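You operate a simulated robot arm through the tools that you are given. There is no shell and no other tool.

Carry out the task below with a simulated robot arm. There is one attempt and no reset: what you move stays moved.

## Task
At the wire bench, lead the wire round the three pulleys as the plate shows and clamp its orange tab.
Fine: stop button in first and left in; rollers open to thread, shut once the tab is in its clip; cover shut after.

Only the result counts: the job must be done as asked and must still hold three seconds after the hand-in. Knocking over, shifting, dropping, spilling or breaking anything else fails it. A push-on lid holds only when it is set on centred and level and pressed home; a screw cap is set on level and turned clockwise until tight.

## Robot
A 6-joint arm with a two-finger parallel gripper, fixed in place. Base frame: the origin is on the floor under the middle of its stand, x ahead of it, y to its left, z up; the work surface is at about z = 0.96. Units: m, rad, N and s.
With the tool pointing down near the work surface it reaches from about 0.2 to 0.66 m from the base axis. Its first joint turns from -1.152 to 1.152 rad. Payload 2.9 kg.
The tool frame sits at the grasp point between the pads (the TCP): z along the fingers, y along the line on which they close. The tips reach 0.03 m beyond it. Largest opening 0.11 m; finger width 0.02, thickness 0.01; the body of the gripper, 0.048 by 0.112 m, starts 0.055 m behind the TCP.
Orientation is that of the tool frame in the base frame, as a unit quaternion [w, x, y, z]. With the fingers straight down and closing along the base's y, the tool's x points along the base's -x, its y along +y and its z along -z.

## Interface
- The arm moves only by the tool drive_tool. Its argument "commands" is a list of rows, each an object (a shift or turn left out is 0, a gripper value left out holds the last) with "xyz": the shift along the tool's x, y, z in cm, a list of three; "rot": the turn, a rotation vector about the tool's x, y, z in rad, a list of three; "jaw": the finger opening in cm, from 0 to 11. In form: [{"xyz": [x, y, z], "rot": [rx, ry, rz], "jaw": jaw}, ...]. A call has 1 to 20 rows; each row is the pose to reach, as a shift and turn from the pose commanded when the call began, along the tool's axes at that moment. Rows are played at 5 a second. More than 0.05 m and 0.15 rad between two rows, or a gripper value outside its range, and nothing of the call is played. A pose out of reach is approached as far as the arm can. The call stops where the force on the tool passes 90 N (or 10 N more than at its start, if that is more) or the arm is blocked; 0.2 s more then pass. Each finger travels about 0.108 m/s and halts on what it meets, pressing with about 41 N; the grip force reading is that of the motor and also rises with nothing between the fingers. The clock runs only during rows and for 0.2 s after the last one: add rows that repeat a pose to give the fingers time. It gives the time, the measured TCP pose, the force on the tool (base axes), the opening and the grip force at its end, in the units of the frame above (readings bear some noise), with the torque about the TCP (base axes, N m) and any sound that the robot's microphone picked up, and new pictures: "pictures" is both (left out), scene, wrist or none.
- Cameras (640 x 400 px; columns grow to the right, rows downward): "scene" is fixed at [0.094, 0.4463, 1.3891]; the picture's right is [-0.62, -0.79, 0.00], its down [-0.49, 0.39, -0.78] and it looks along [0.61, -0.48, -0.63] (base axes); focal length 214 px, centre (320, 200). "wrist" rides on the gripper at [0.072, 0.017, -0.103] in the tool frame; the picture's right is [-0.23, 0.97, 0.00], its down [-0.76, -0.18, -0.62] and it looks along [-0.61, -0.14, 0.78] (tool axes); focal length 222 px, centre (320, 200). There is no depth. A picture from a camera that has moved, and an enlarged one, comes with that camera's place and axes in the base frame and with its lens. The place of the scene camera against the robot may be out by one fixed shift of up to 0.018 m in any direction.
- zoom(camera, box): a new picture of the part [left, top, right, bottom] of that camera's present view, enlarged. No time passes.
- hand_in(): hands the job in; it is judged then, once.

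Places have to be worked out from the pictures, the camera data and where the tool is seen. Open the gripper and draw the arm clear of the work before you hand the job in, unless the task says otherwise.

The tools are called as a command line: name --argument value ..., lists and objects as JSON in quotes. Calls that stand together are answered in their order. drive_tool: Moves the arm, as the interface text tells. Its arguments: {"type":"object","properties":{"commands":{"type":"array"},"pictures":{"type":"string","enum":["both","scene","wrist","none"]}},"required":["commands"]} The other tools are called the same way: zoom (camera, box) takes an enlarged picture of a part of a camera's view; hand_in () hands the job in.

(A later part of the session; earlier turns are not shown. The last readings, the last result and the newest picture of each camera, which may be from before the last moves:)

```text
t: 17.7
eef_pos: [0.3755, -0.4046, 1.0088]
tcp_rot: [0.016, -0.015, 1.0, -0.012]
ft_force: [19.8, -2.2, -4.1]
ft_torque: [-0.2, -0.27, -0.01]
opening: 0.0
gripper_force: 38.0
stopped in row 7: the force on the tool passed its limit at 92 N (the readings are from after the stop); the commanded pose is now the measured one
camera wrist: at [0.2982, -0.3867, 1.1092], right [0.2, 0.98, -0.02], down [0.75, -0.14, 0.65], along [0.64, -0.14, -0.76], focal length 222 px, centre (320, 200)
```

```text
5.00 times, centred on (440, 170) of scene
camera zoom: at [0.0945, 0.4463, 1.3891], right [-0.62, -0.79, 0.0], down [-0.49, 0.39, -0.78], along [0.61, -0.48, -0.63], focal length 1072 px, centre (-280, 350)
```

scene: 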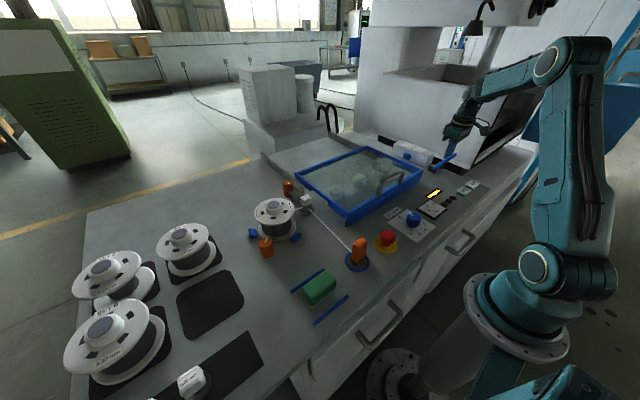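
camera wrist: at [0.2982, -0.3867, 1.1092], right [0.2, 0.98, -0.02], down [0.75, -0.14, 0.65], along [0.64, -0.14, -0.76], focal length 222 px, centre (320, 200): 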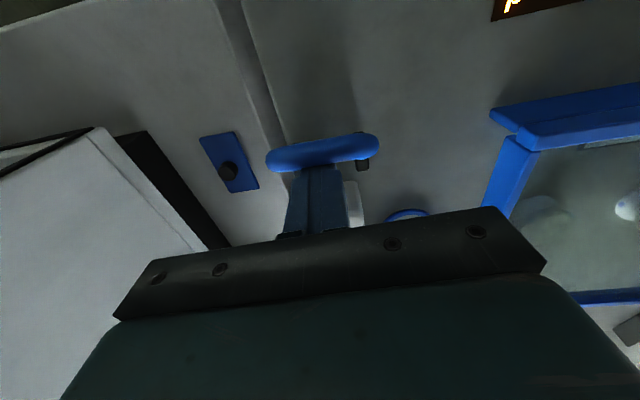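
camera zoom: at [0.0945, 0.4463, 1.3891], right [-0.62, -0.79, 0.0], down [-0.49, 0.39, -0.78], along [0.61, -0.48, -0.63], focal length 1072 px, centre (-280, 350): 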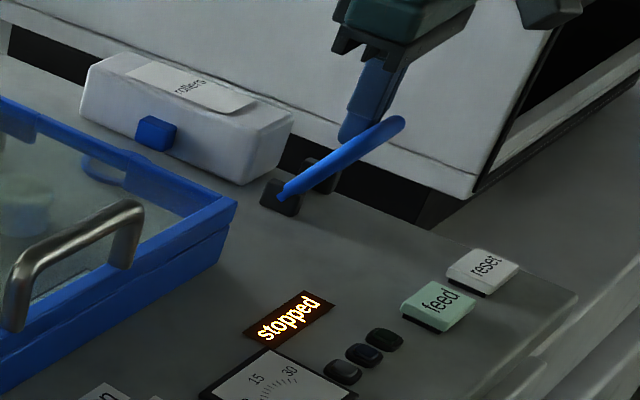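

One row was too long a step, so nothing moved. I'll repeat the retreat with shorter steps.

drive_tool --commands '[{"xyz": [-1.5, 0, 0], "rot": [-0.024, 0.032, 0.03]}, {"xyz": [-2, 0, -3], "rot": [-0.024, 0.032, 0.03]}, {"xyz": [-2, 0, -7], "rot": [-0.024, 0.032, 0.03]}, {"xyz": [0, 0, -11], "rot": [-0.024, 0.032, 0.03]}, {"xyz": [2, 2, -14], "rot": [-0.024, 0.032, 0.03]}, {"xyz": [4, 2, -17], "rot": [-0.024, 0.032, 0.03]}, {"xyz": [4, 2, -17], "rot": [-0.024, 0.032, 0.03]}]'

zoom --camera "wrist" --box '[160, 40, 480, 240]'

zoom --camera "scene" --box '[380, 130, 500, 210]'

```text
t: 19.3
eef_pos: [0.3271, -0.3796, 1.1785]
tcp_rot: [-0.002, 0.003, 1.0, 0.003]
ft_force: [-0.1, 0.3, 0.5]
ft_torque: [-0.01, 0.01, -0.01]
opening: 0.0
gripper_force: 37.4
camera wrist: at [0.2541, -0.3632, 1.2818], right [0.23, 0.97, 0.0], down [0.76, -0.18, 0.62], along [0.6, -0.14, -0.79], focal length 222 px, centre (320, 200)
```

scene: 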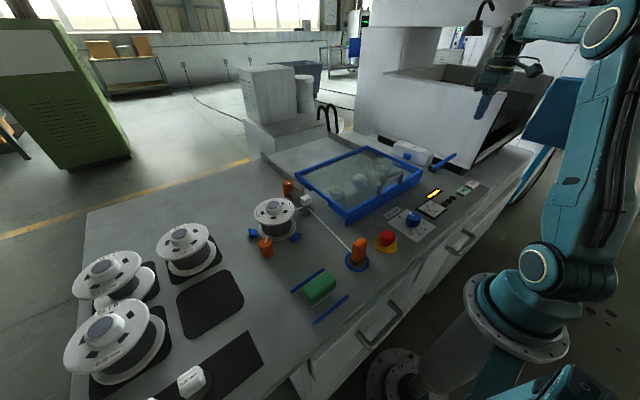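
wrist: 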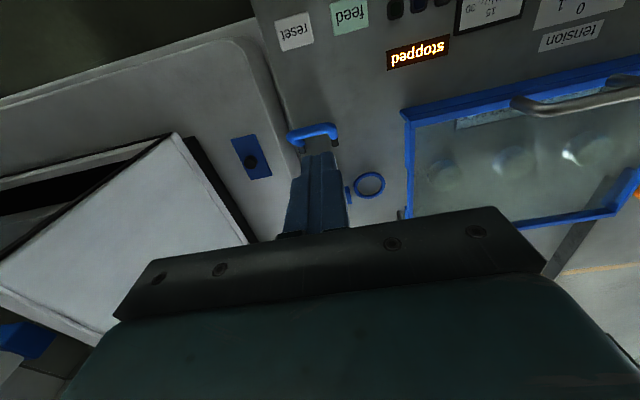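

```text
2.00 times, centred on (320, 140) of wrist
camera zoom: at [0.2541, -0.3632, 1.2818], right [0.23, 0.97, 0.0], down [0.76, -0.18, 0.62], along [0.6, -0.14, -0.79], focal length 444 px, centre (320, 320)
```

zoom: 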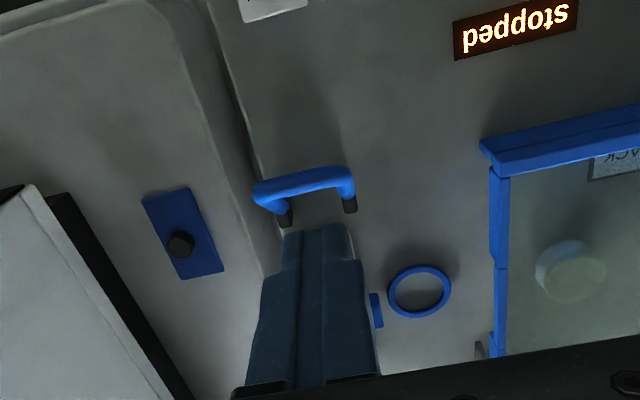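

```text
5.00 times, centred on (440, 170) of scene
camera zoom: at [0.094, 0.4463, 1.3891], right [-0.62, -0.79, 0.0], down [-0.49, 0.39, -0.78], along [0.61, -0.48, -0.63], focal length 1072 px, centre (-280, 350)
```

zoom: 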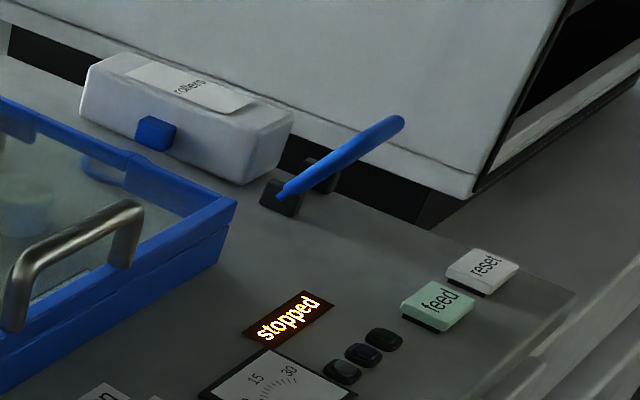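

The lever is forward: the blue block drew back from the ring, so the rollers and clamp are open, and the clip socket is the ring near (0.515, −0.325). Before opening the cover I'll look closely at its hinge side and handle.

zoom --camera "scene" --box '[290, 135, 390, 200]'

zoom --camera "scene" --box '[350, 140, 440, 200]'

zoom --camera "wrist" --box '[390, 50, 640, 240]'

```text
6.15 times, centred on (340, 168) of scene
camera zoom: at [0.094, 0.4463, 1.3891], right [-0.62, -0.79, 0.0], down [-0.49, 0.39, -0.78], along [0.61, -0.48, -0.63], focal length 1320 px, centre (197, 400)
```

zoom: 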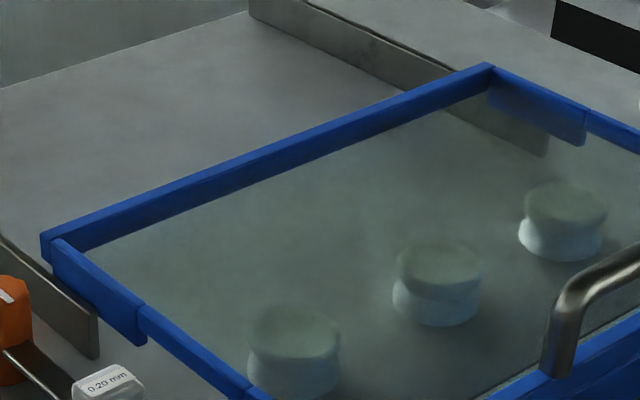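

```text
6.67 times, centred on (395, 170) of scene
camera zoom: at [0.094, 0.4463, 1.3891], right [-0.62, -0.79, 0.0], down [-0.49, 0.39, -0.78], along [0.61, -0.48, -0.63], focal length 1430 px, centre (-180, 400)
```

zoom: 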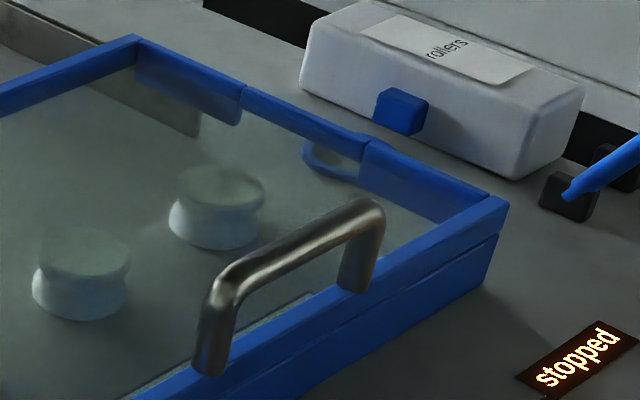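

```text
2.11 times, centred on (515, 145) of wrist
camera zoom: at [0.2541, -0.3632, 1.2818], right [0.23, 0.97, 0.0], down [0.76, -0.18, 0.62], along [0.6, -0.14, -0.79], focal length 468 px, centre (-90, 316)
```

zoom: 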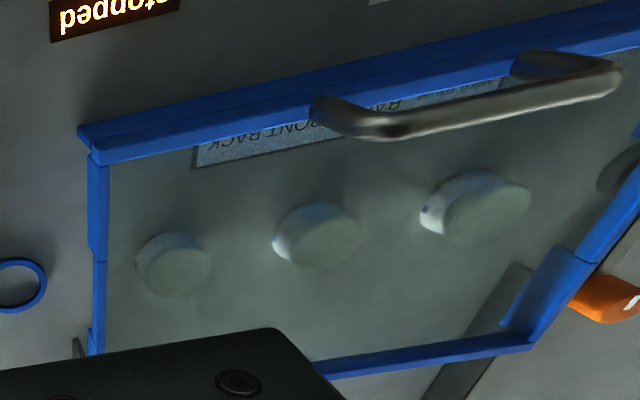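

The handle bar lies along y at about (0.387, −0.075, z≈1.01), and the cover is hinged at the back. I'll turn the tool 90° about its axis while moving over the handle at a safe height, opening the jaw part-way.

drive_tool --commands '[{"xyz": [-0.5, 2.5, -0.5], "rot": [0, 0, 0.131], "jaw": 5}, {"xyz": [-1, 5, -0.5], "rot": [0, 0, 0.262]}, {"xyz": [-1.5, 7.6, -0.5], "rot": [0, 0, 0.393]}, {"xyz": [-2, 10.1, -0.5], "rot": [0, 0, 0.524]}, {"xyz": [-2.5, 12.7, -0.5], "rot": [0, 0, 0.654]}, {"xyz": [-3, 15.2, -0.5], "rot": [0, 0, 0.785]}, {"xyz": [-3.5, 17.8, -0.5], "rot": [0, 0, 0.916]}, {"xyz": [-4, 20.3, -0.5], "rot": [0, 0, 1.047]}, {"xyz": [-4.5, 22.8, -0.5], "rot": [0, 0, 1.178]}, {"xyz": [-5, 25.4, -0.5], "rot": [0, 0, 1.309]}, {"xyz": [-5.5, 27.9, -0.5], "rot": [0, 0, 1.44]}, {"xyz": [-6, 30.5, -0.5], "rot": [0, 0, 1.5708]}, {"xyz": [-6, 30.5, 1], "rot": [0, 0, 1.5708]}, {"xyz": [-6, 30.5, 1], "rot": [0, 0, 1.5708]}]'

zoom --camera "wrist" --box '[160, 0, 480, 240]'

zoom --camera "scene" --box '[320, 100, 480, 220]'

```text
t: 22.3
eef_pos: [0.3889, -0.0769, 1.1674]
tcp_rot: [-0.003, 0.71, 0.705, -0.001]
ft_force: [0.2, 0.0, 0.7]
ft_torque: [0.0, 0.01, -0.01]
opening: 0.0504
gripper_force: 0.1
camera wrist: at [0.4046, -0.0052, 1.2708], right [0.97, -0.23, -0.01], down [-0.18, -0.76, 0.62], along [-0.15, -0.6, -0.78], focal length 222 px, centre (320, 200)
```

scene: 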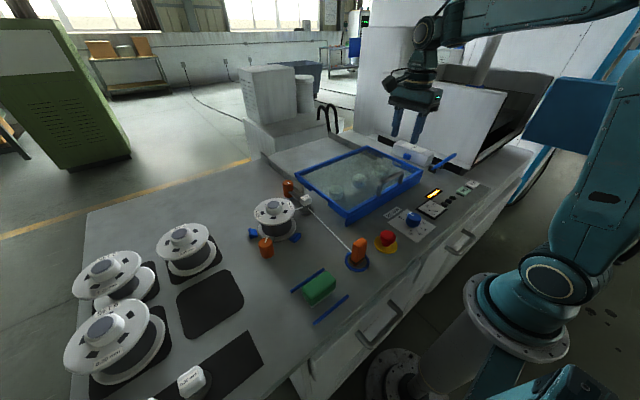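
wrist: 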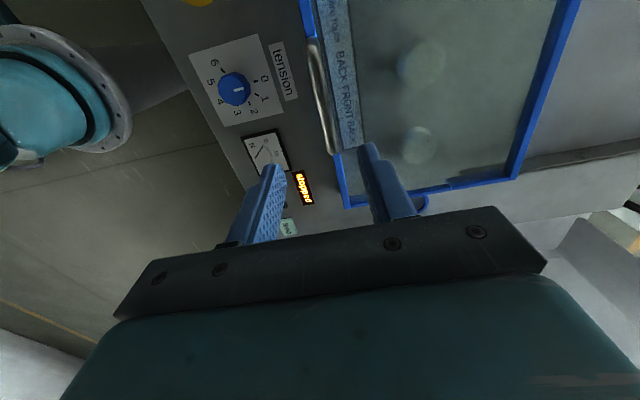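

```text
1.67 times, centred on (320, 120) of wrist
camera zoom: at [0.4046, -0.0052, 1.2708], right [0.97, -0.23, -0.01], down [-0.18, -0.76, 0.62], along [-0.15, -0.6, -0.78], focal length 370 px, centre (320, 333)
```

zoom: 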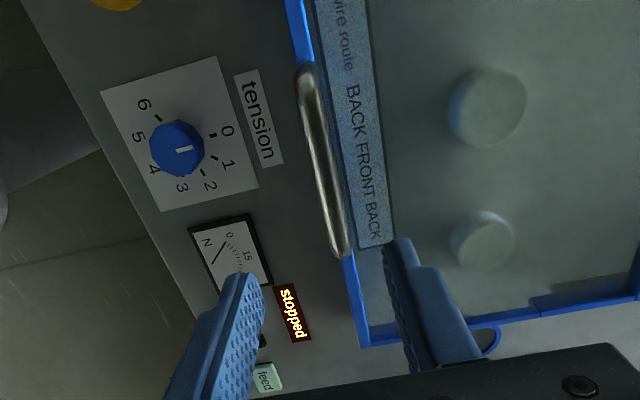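

```text
3.33 times, centred on (400, 160) of scene
camera zoom: at [0.094, 0.4463, 1.3891], right [-0.62, -0.79, 0.0], down [-0.49, 0.39, -0.78], along [0.61, -0.48, -0.63], focal length 715 px, centre (53, 333)
```

zoom: 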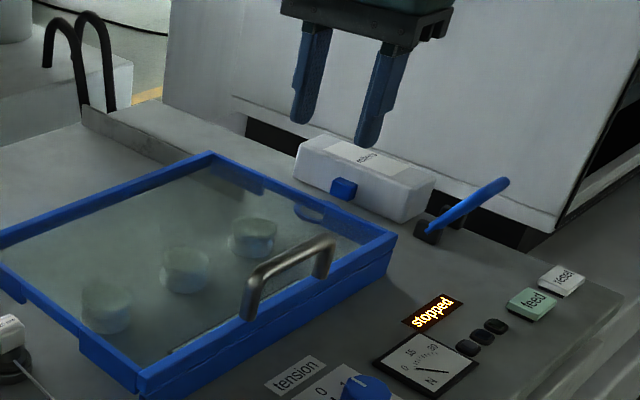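

The plate reads "wire route BACK FRONT BACK". The handle bar is at x≈0.390, mid y≈−0.075, right between the open fingers. I'll lower onto it.

drive_tool --commands '[{"xyz": [0, 0, 4]}, {"xyz": [0, 0, 8]}, {"xyz": [0, 0, 11]}, {"xyz": [0, 0, 13]}, {"xyz": [0, 0, 13]}]'

zoom --camera "wrist" --box '[200, 20, 480, 220]'

zoom --camera "scene" --box '[350, 130, 450, 210]'

```text
t: 23.5
eef_pos: [0.3879, -0.0763, 1.0379]
tcp_rot: [-0.004, 0.709, 0.706, 0.0]
ft_force: [0.3, -1.3, -0.4]
ft_torque: [0.0, 0.03, 0.01]
opening: 0.05
gripper_force: 0.0
camera wrist: at [0.405, -0.0051, 1.1413], right [0.97, -0.23, -0.01], down [-0.18, -0.76, 0.62], along [-0.15, -0.6, -0.78], focal length 222 px, centre (320, 200)
```

scene: 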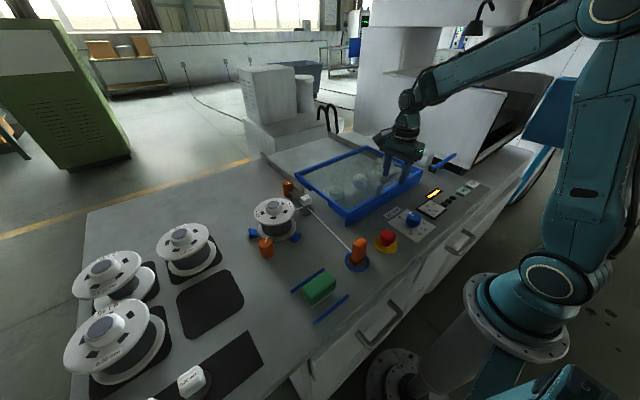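
wrist: 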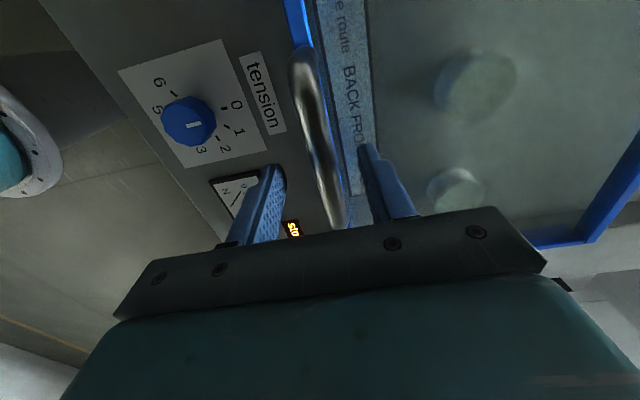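

```text
2.00 times, centred on (340, 120) of wrist
camera zoom: at [0.405, -0.0051, 1.1413], right [0.97, -0.23, -0.01], down [-0.18, -0.76, 0.62], along [-0.15, -0.6, -0.78], focal length 444 px, centre (280, 360)
```

zoom: 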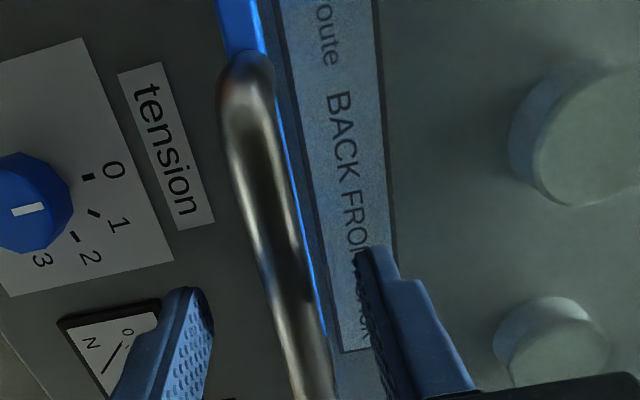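

```text
5.00 times, centred on (400, 170) of scene
camera zoom: at [0.094, 0.4463, 1.3891], right [-0.62, -0.79, 0.0], down [-0.49, 0.39, -0.78], along [0.61, -0.48, -0.63], focal length 1072 px, centre (-80, 350)
```

zoom: 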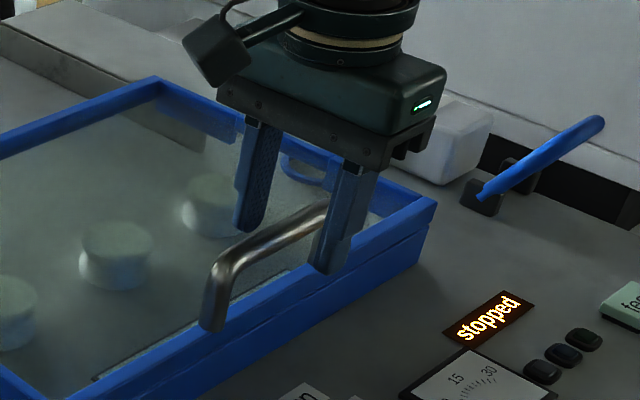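

The bar sits between the fingers; I'll lower 2 cm more so the pads reach around it, then close.

drive_tool --commands '[{"xyz": [0, 0, 1]}, {"xyz": [0, 0, 2.1]}, {"xyz": [0, 0, 2.1]}, {"xyz": [0, 0, 2.1], "jaw": 0}, {"xyz": [0, 0, 2.1]}, {"xyz": [0, 0, 2.1]}, {"xyz": [0, 0, 2.1]}]'

zoom --camera "scene" --box '[350, 130, 450, 210]'

```text
t: 25.1
eef_pos: [0.3917, -0.0758, 1.0177]
tcp_rot: [0.0, 0.708, 0.706, 0.003]
ft_force: [30.9, 1.7, -6.5]
ft_torque: [0.35, 0.05, 0.14]
opening: 0.0153
gripper_force: 44.7
camera wrist: at [0.4074, -0.0041, 1.1207], right [0.97, -0.23, 0.0], down [-0.18, -0.76, 0.62], along [-0.14, -0.6, -0.78], focal length 222 px, centre (320, 200)
```

scene: 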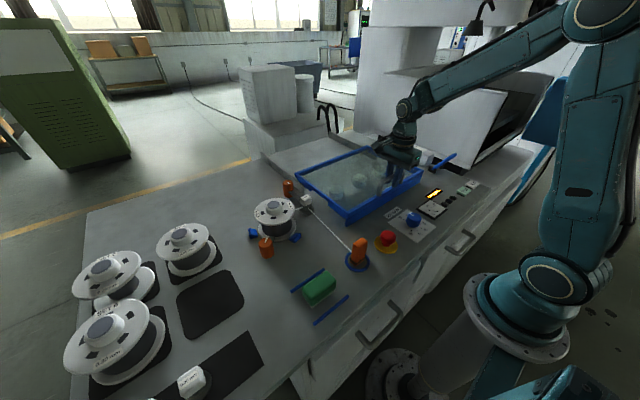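
wrist: 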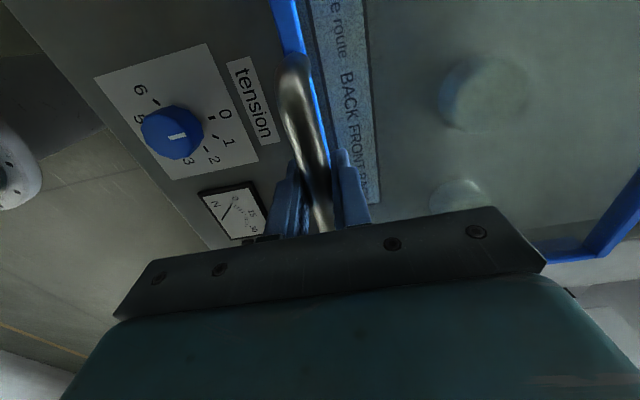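

```text
5.00 times, centred on (400, 170) of scene
camera zoom: at [0.0949, 0.4463, 1.3891], right [-0.62, -0.79, 0.0], down [-0.49, 0.39, -0.78], along [0.61, -0.48, -0.63], focal length 1072 px, centre (-80, 350)
```

zoom: 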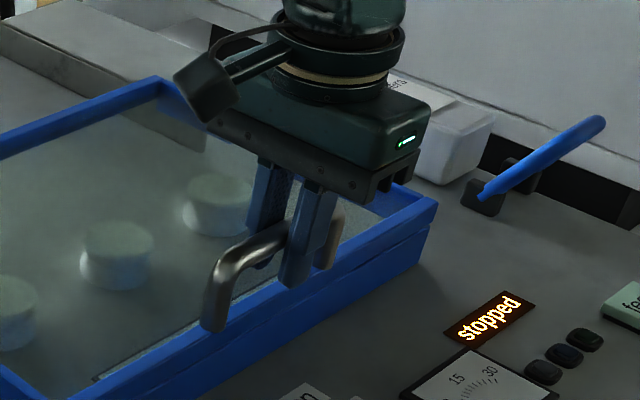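

The handle is gripped (opening 1.5 cm, bar at x≈0.392). I'll relieve the side force and lift 2 cm along the hinge arc to feel the load.

drive_tool --commands '[{"xyz": [0, 0.4, 0]}, {"xyz": [0, 0.6, -1]}, {"xyz": [0, 0.8, -2]}, {"xyz": [0, 0.8, -2]}]'

zoom --camera "scene" --box '[290, 130, 450, 250]'

```text
t: 26.1
eef_pos: [0.3946, -0.0758, 1.0373]
tcp_rot: [-0.005, 0.709, 0.705, -0.002]
ft_force: [-3.4, 2.0, -27.7]
ft_torque: [0.14, 0.03, 0.16]
opening: 0.0157
gripper_force: 45.4
camera wrist: at [0.4118, -0.0039, 1.14], right [0.97, -0.23, -0.01], down [-0.17, -0.76, 0.62], along [-0.15, -0.6, -0.78], focal length 222 px, centre (320, 200)
```

scene: 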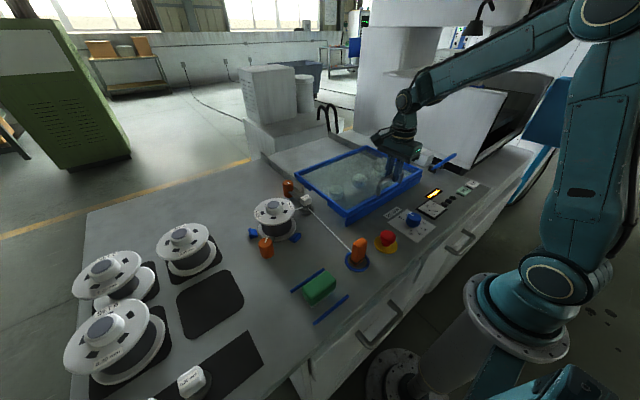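
wrist: 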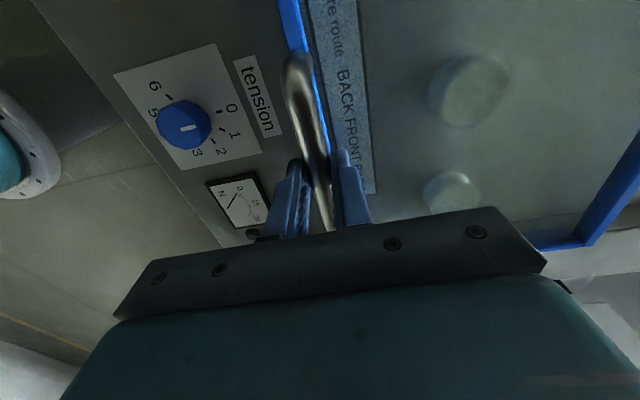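

```text
3.33 times, centred on (370, 190) of scene
camera zoom: at [0.0942, 0.4463, 1.3891], right [-0.62, -0.79, 0.0], down [-0.49, 0.39, -0.78], along [0.61, -0.48, -0.63], focal length 715 px, centre (153, 233)
```

zoom: 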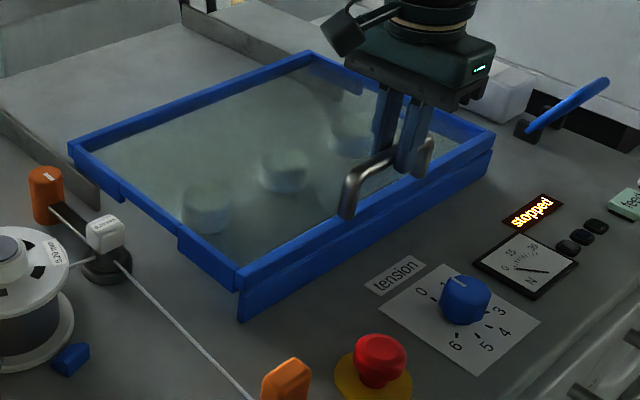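

The reading shows −28 N and the lid seems to have risen only a few mm, so the pads probably slipped on the bar. I'll wait a moment without moving to see whether the force decays or the lid creeps.

drive_tool --commands '[{"xyz": [0, 0, 0]}, {"xyz": [0, 0, 0]}, {"xyz": [0, 0, 0]}, {"xyz": [0, 0, 0]}, {"xyz": [0, 0, 0]}]' --pictures "scene"

zoom --camera "scene" --box '[340, 140, 440, 220]'

zoom --camera "wrist" --box '[240, 20, 480, 220]'

```text
t: 27.3
eef_pos: [0.3939, -0.0756, 1.0367]
tcp_rot: [-0.004, 0.709, 0.706, -0.001]
ft_force: [-4.2, 3.3, -28.5]
ft_torque: [0.19, 0.06, 0.16]
opening: 0.0155
gripper_force: 45.3
```

scene: 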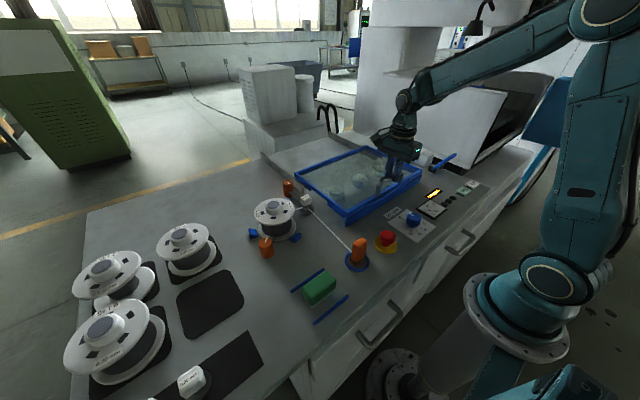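

```text
5.00 times, centred on (390, 180) of scene
camera zoom: at [0.0942, 0.4464, 1.3891], right [-0.62, -0.79, 0.0], down [-0.49, 0.39, -0.78], along [0.61, -0.48, -0.63], focal length 1072 px, centre (-30, 300)
```

zoom: 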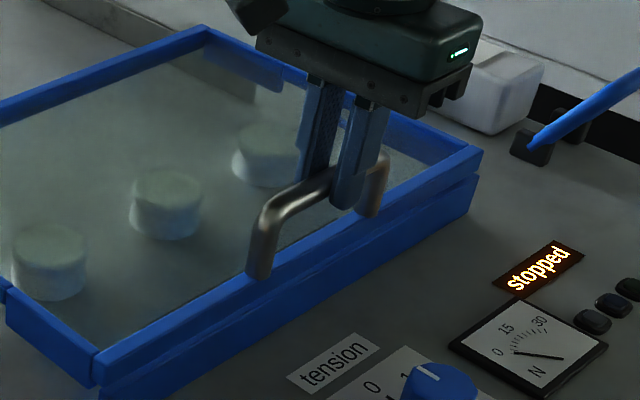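

```text
2.00 times, centred on (360, 120) of wrist
camera zoom: at [0.4121, -0.0039, 1.1402], right [0.97, -0.23, -0.01], down [-0.18, -0.76, 0.62], along [-0.15, -0.6, -0.78], focal length 444 px, centre (240, 360)
```

zoom: 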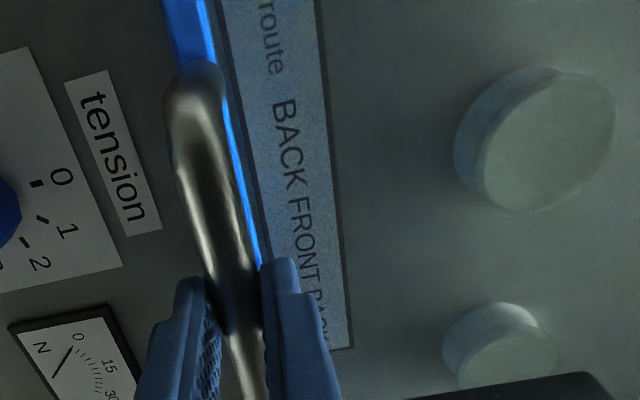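

The lid did lift about 1 cm, but the load (~28 N) is at the limit of the pads' friction. I'll lower it back, loosen, and re-grip with the tool tilted about 40° so that one finger supports the bar from below.

drive_tool --commands '[{"xyz": [0, 0, 0.6]}, {"xyz": [0, 0, 1.2]}, {"xyz": [0, 0, 1.2], "jaw": 3.2}, {"xyz": [0, 0, 1.2]}, {"xyz": [0, -0.48, 1.42], "rot": [-0.14, 0, 0]}, {"xyz": [0, -0.7, 1.67], "rot": [-0.28, 0, 0]}, {"xyz": [0, -0.85, 1.94], "rot": [-0.42, 0, 0]}, {"xyz": [0, -1.0, 2.13], "rot": [-0.56, 0, 0]}, {"xyz": [0, -1.17, 2.25], "rot": [-0.7, 0, 0]}, {"xyz": [0, -1.17, 2.25], "rot": [-0.7, 0, 0]}]'

zoom --camera "scene" --box '[340, 140, 440, 220]'

zoom --camera "wrist" --box '[200, 20, 440, 220]'

```text
t: 29.5
eef_pos: [0.3835, -0.0769, 1.0159]
tcp_rot: [0.24, 0.666, 0.663, 0.243]
ft_force: [0.9, -0.6, 0.2]
ft_torque: [0.01, -0.02, 0.0]
opening: 0.0319
gripper_force: 0.0
camera wrist: at [0.3303, -0.0041, 1.1053], right [0.75, -0.23, 0.62], down [-0.54, -0.76, 0.36], along [0.39, -0.61, -0.69], focal length 222 px, centre (320, 200)
```

scene: 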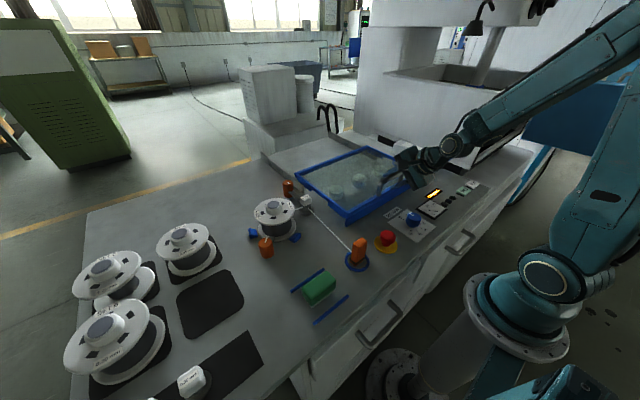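
wrist: 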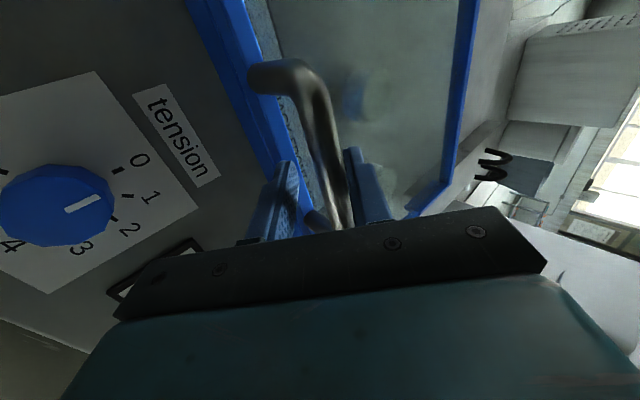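

```text
5.00 times, centred on (390, 180) of scene
camera zoom: at [0.094, 0.4463, 1.3891], right [-0.62, -0.79, 0.0], down [-0.49, 0.39, -0.78], along [0.61, -0.48, -0.63], focal length 1072 px, centre (-30, 300)
```

zoom: 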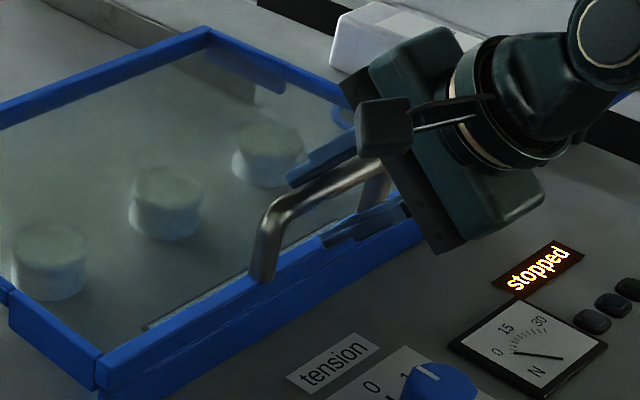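

```text
2.00 times, centred on (320, 120) of wrist
camera zoom: at [0.3303, -0.0041, 1.1053], right [0.75, -0.23, 0.62], down [-0.54, -0.76, 0.36], along [0.39, -0.61, -0.69], focal length 444 px, centre (320, 360)
```

zoom: 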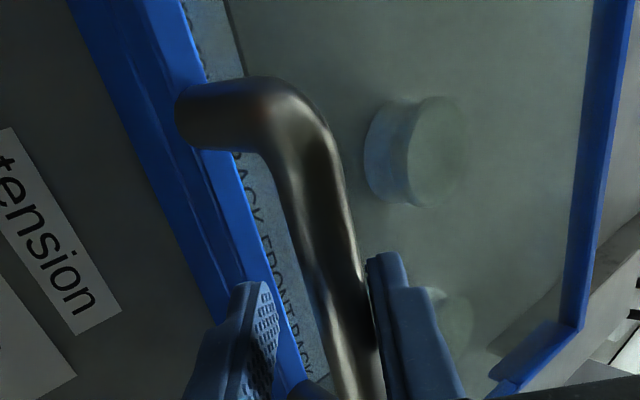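

The bar is between the tilted fingers, slightly nearer the rear one. I'll shift 3 mm, close on it, and check the grip.

drive_tool --commands '[{"xyz": [0, 0.3, 0.3]}, {"xyz": [0, 0.3, 0.3], "jaw": 0}, {"xyz": [0, 0.3, 0.3]}, {"xyz": [0, 0.3, 0.3]}, {"xyz": [0, 0.3, 0.3]}]' --pictures "both"

zoom --camera "scene" --box '[340, 140, 440, 220]'

```text
t: 30.7
eef_pos: [0.3912, -0.0742, 1.0167]
tcp_rot: [0.242, 0.665, 0.662, 0.245]
ft_force: [16.8, 4.2, 21.0]
ft_torque: [0.58, -0.02, 0.24]
opening: 0.0154
gripper_force: 45.1
camera wrist: at [0.3365, -0.0034, 1.1071], right [0.74, -0.23, 0.63], down [-0.54, -0.76, 0.36], along [0.4, -0.61, -0.69], focal length 222 px, centre (320, 200)
```

scene: 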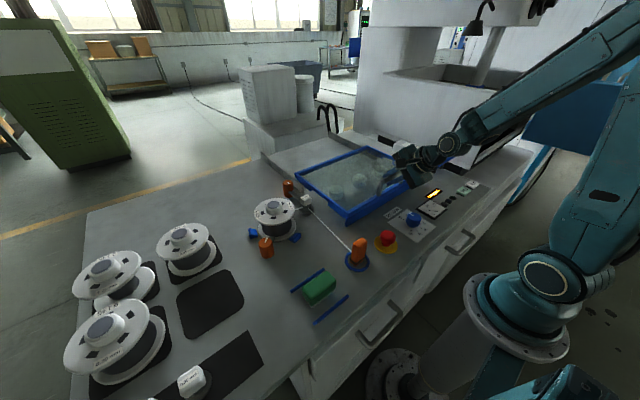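
wrist: 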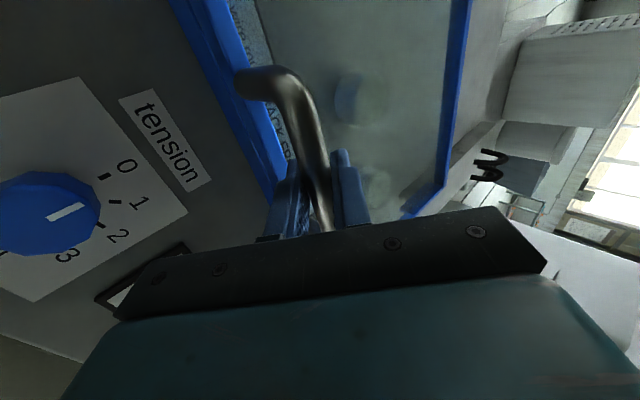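

```text
5.00 times, centred on (390, 180) of scene
camera zoom: at [0.0942, 0.4465, 1.3891], right [-0.62, -0.79, 0.0], down [-0.49, 0.39, -0.78], along [0.61, -0.48, -0.63], focal length 1072 px, centre (-30, 300)
```

zoom: 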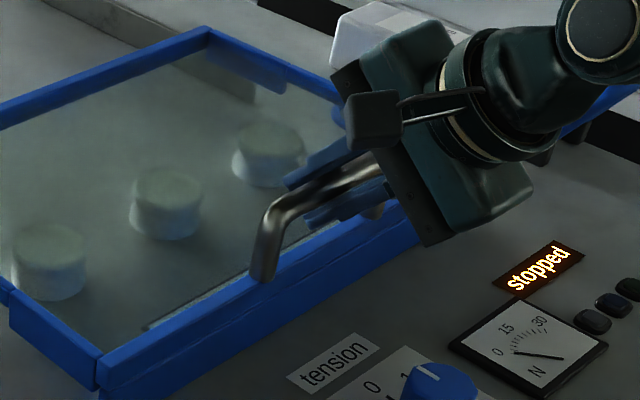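

The handle is held with a finger beneath it. I'll lift along the hinge arc slowly to about 10° and check load and slip.

drive_tool --commands '[{"xyz": [0, 0.35, 0]}, {"xyz": [0, 0.83, -0.39]}, {"xyz": [0, 1.3, -0.77]}, {"xyz": [0, 1.79, -1.14]}, {"xyz": [0, 2.28, -1.5]}, {"xyz": [0, 2.79, -1.85]}, {"xyz": [0, 3.29, -2.18]}, {"xyz": [0, 3.8, -2.5]}, {"xyz": [0, 4.33, -2.82]}, {"xyz": [0, 4.33, -2.82]}]'

zoom --camera "scene" --box '[290, 120, 450, 240]'

```text
t: 32.9
eef_pos: [0.4043, -0.0784, 1.0642]
tcp_rot: [0.24, 0.667, 0.663, 0.242]
ft_force: [0.0, -0.7, 0.5]
ft_torque: [0.0, -0.01, -0.03]
opening: 0.0
gripper_force: 37.4
camera wrist: at [0.35, -0.0044, 1.154], right [0.75, -0.23, 0.62], down [-0.54, -0.76, 0.36], along [0.39, -0.61, -0.69], focal length 222 px, centre (320, 200)
```

scene: 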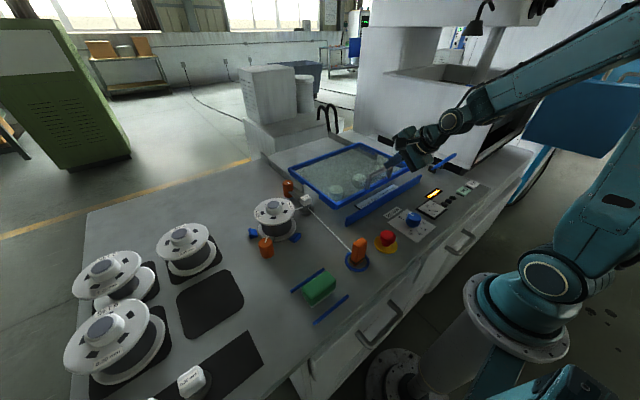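
wrist: 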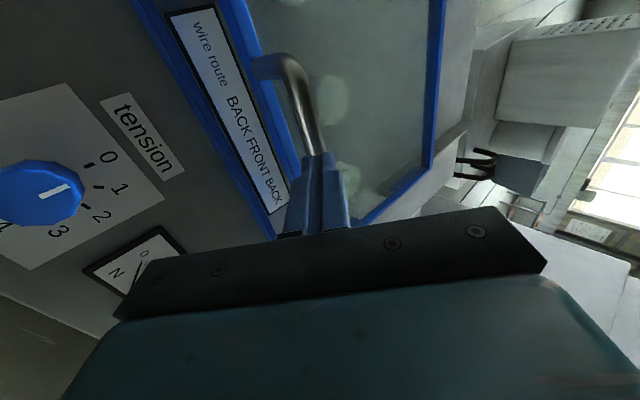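

```text
3.33 times, centred on (370, 180) of scene
camera zoom: at [0.094, 0.4463, 1.3891], right [-0.62, -0.79, 0.0], down [-0.49, 0.39, -0.78], along [0.61, -0.48, -0.63], focal length 715 px, centre (153, 267)
```

zoom: 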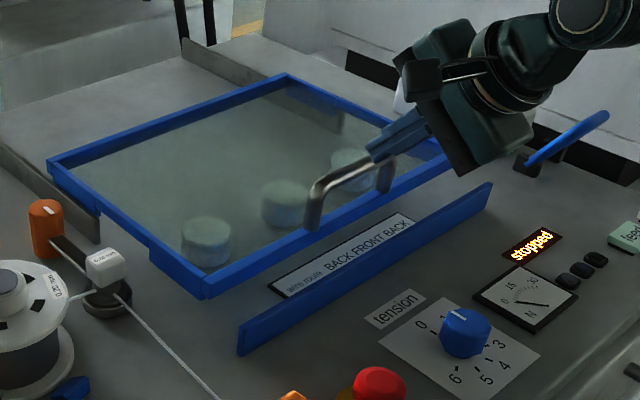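

The cover actually slides: it moved about 4 cm back along its side rails, exposing the route plate (left to right: BACK, FRONT, BACK). I'll re-straddle the handle bar, now at x≈0.437, and slide the cover straight back instead.

drive_tool --commands '[{"xyz": [0, 0, -2]}, {"xyz": [0, -1.3, -2], "jaw": 3.2}, {"xyz": [0, -1.3, -2]}, {"xyz": [0, -1.3, 1]}, {"xyz": [0, -1.3, 3]}, {"xyz": [0, -1.3, 5]}, {"xyz": [0, -1.3, 5]}]'

zoom --camera "wrist" --box '[200, 20, 440, 220]'

zoom --camera "scene" --box '[340, 130, 440, 210]'

```text
t: 34.5
eef_pos: [0.4257, -0.0755, 1.0147]
tcp_rot: [0.239, 0.667, 0.663, 0.242]
ft_force: [1.2, -1.3, 1.1]
ft_torque: [0.01, -0.03, 0.02]
opening: 0.0331
gripper_force: 1.0
camera wrist: at [0.3716, -0.0034, 1.1051], right [0.75, -0.23, 0.62], down [-0.54, -0.76, 0.36], along [0.39, -0.61, -0.7], focal length 222 px, centre (320, 200)
```

scene: 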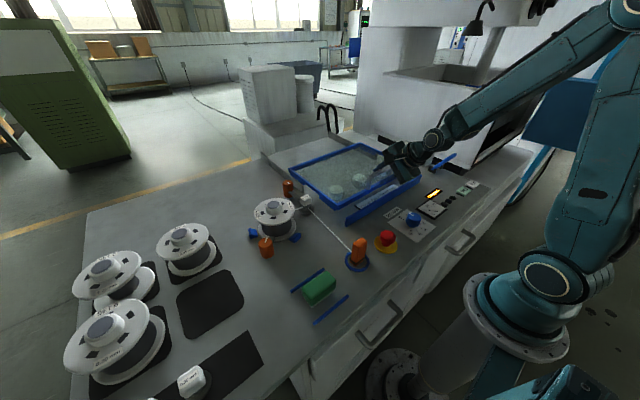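
wrist: 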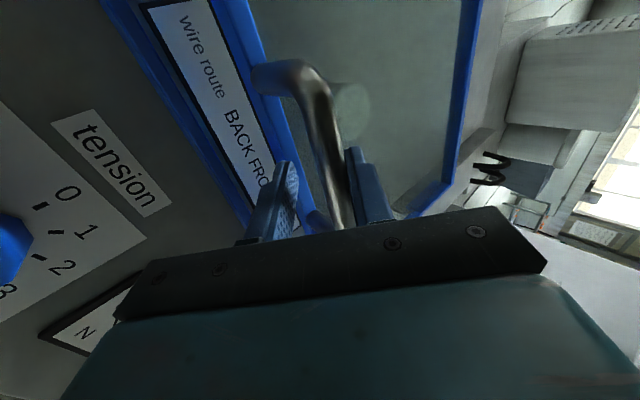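

```text
2.00 times, centred on (320, 120) of wrist
camera zoom: at [0.3716, -0.0034, 1.1051], right [0.75, -0.23, 0.62], down [-0.54, -0.76, 0.36], along [0.39, -0.61, -0.7], focal length 444 px, centre (320, 360)
```

zoom: 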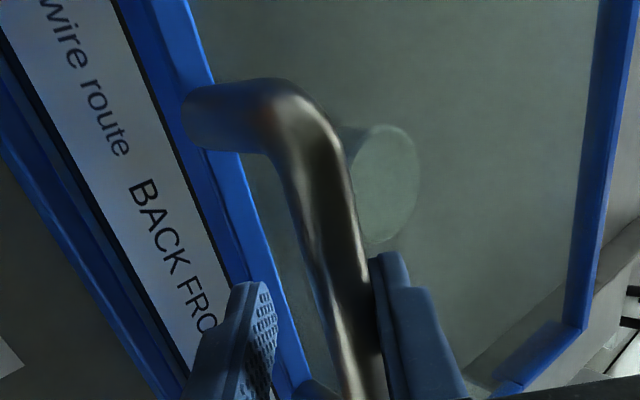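

```text
5.00 times, centred on (390, 170) of scene
camera zoom: at [0.094, 0.4463, 1.3891], right [-0.62, -0.79, 0.0], down [-0.49, 0.39, -0.78], along [0.61, -0.48, -0.63], focal length 1072 px, centre (-30, 350)
```

zoom: 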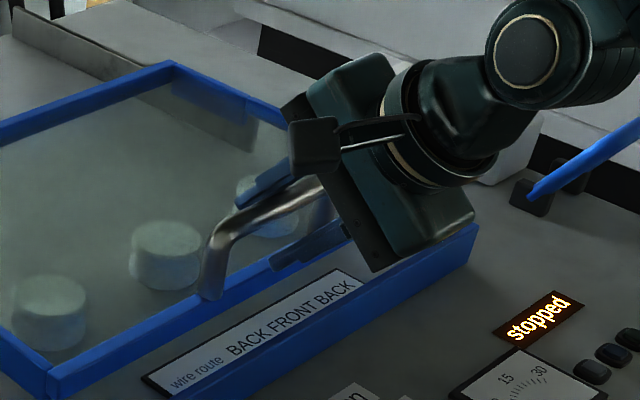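

The bar is between the fingers again. I'll centre, close the grip, and slide the cover horizontally backward by 6 cm to start.

drive_tool --commands '[{"xyz": [0, 0.6, 0]}, {"xyz": [0, 0.6, 0], "jaw": 0}, {"xyz": [0, 0.6, 0]}, {"xyz": [0, 0.6, 0]}, {"xyz": [0, 1.37, 0.64]}, {"xyz": [0, 2.13, 1.29]}, {"xyz": [0, 2.9, 1.93]}, {"xyz": [0, 3.66, 2.58]}, {"xyz": [0, 4.43, 3.22]}, {"xyz": [0, 5.19, 3.86]}, {"xyz": [0, 5.19, 3.86]}]'

zoom --camera "scene" --box '[280, 110, 440, 230]'

```text
t: 36.9
eef_pos: [0.4902, -0.0759, 1.0203]
tcp_rot: [0.238, 0.666, 0.664, 0.242]
ft_force: [-2.2, 9.2, -10.8]
ft_torque: [0.22, 0.11, -0.03]
opening: 0.0158
gripper_force: 44.9
camera wrist: at [0.4362, -0.0035, 1.1106], right [0.75, -0.23, 0.62], down [-0.54, -0.76, 0.36], along [0.39, -0.6, -0.7], focal length 222 px, centre (320, 200)
```

scene: 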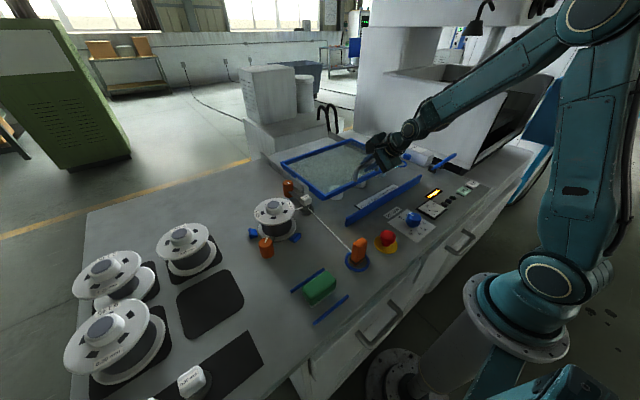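
wrist: 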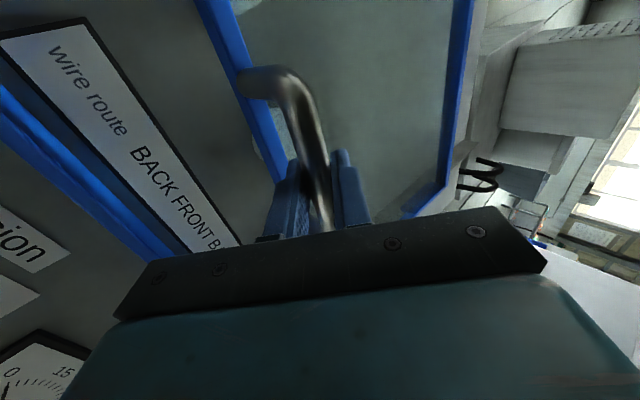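

```text
3.33 times, centred on (360, 170) of scene
camera zoom: at [0.0941, 0.4466, 1.389], right [-0.62, -0.79, 0.0], down [-0.49, 0.39, -0.78], along [0.61, -0.48, -0.63], focal length 715 px, centre (187, 300)
```

zoom: 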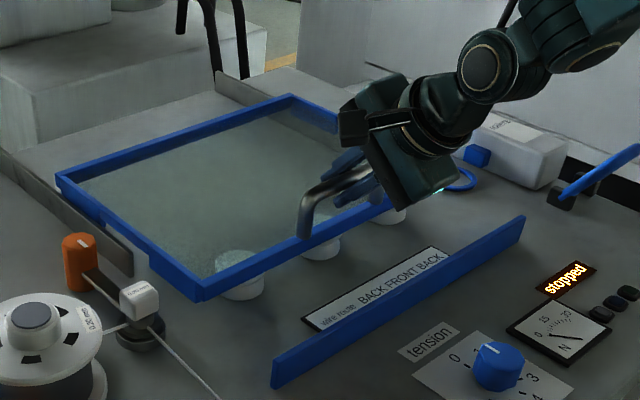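

The cover slides freely. I'll continue another 10 cm backward, watching the force for the end stop.

drive_tool --commands '[{"xyz": [0, 1.27, 1.6]}, {"xyz": [0, 2.8, 2.89]}, {"xyz": [0, 4.33, 4.17]}, {"xyz": [0, 5.86, 5.46]}, {"xyz": [0, 7.39, 6.75]}, {"xyz": [0, 7.39, 6.75]}]'

zoom --camera "scene" --box '[260, 90, 440, 220]'

```text
t: 38.3
eef_pos: [0.5932, -0.0754, 1.02]
tcp_rot: [0.241, 0.665, 0.663, 0.246]
ft_force: [1.4, 14.1, 26.9]
ft_torque: [0.45, -0.13, 0.08]
opening: 0.0156
gripper_force: 44.4
camera wrist: at [0.537, -0.0039, 1.1096], right [0.74, -0.23, 0.63], down [-0.54, -0.76, 0.36], along [0.4, -0.6, -0.69], focal length 222 px, centre (320, 200)
```

scene: 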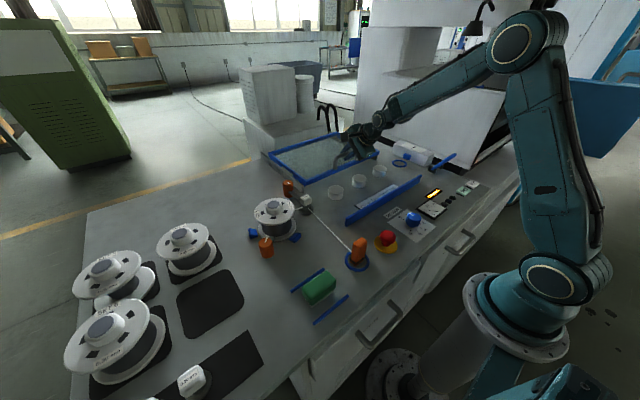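
wrist: 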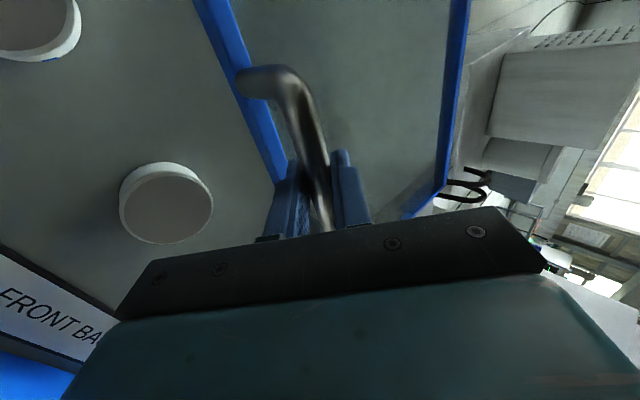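

```text
3.08 times, centred on (350, 155) of scene
camera zoom: at [0.0935, 0.4468, 1.389], right [-0.62, -0.79, 0.0], down [-0.49, 0.39, -0.78], along [0.61, -0.48, -0.63], focal length 660 px, centre (228, 338)
```

zoom: 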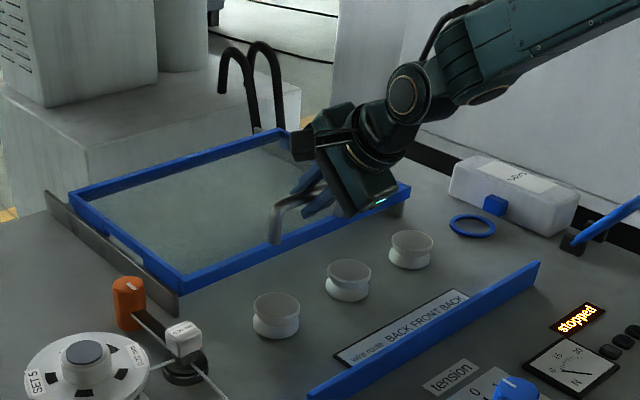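

The three pulleys are uncovered now. I'll push the cover further back to its stop for more working room.

drive_tool --commands '[{"xyz": [0, 1.34, 1.0]}, {"xyz": [0, 2.68, 2.0]}, {"xyz": [0, 4.02, 2.99]}, {"xyz": [0, 5.17, 3.96]}, {"xyz": [0, 5.17, 3.96]}]'

zoom --camera "scene" --box '[260, 90, 440, 220]'

```text
t: 39.5
eef_pos: [0.6548, -0.0754, 1.0194]
tcp_rot: [0.239, 0.666, 0.664, 0.242]
ft_force: [-1.4, 16.2, 13.8]
ft_torque: [-0.39, 0.02, -0.59]
opening: 0.016
gripper_force: 45.1
camera wrist: at [0.6008, -0.004, 1.1098], right [0.75, -0.23, 0.62], down [-0.54, -0.76, 0.36], along [0.39, -0.6, -0.69], focal length 222 px, centre (320, 200)
```

scene: 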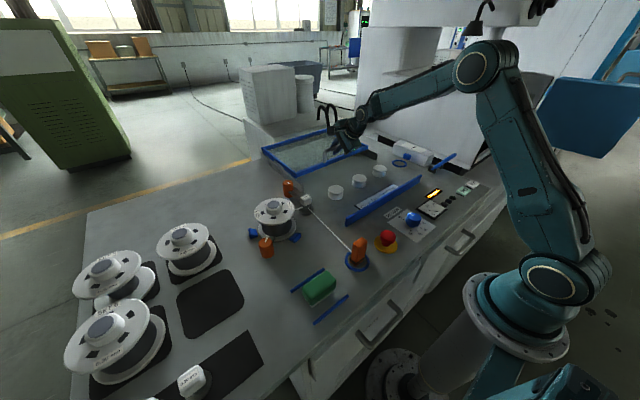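
wrist: 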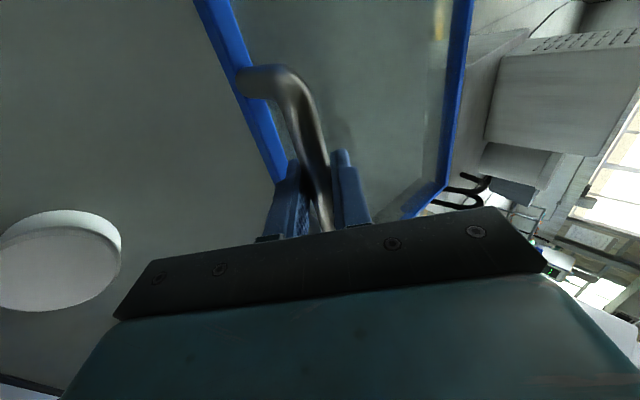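

```text
3.08 times, centred on (350, 155) of scene
camera zoom: at [0.0936, 0.4469, 1.389], right [-0.62, -0.79, 0.0], down [-0.49, 0.39, -0.78], along [0.61, -0.48, -0.63], focal length 660 px, centre (228, 338)
```

zoom: 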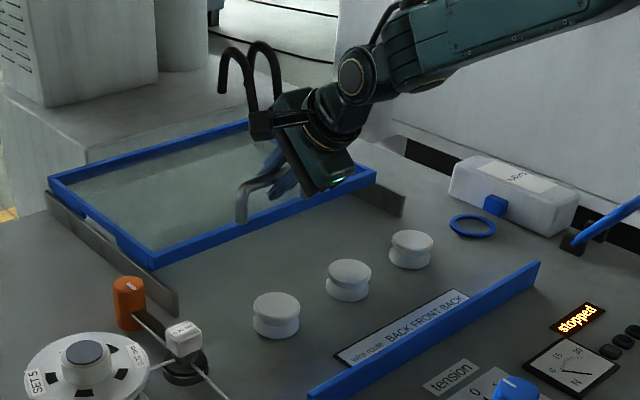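

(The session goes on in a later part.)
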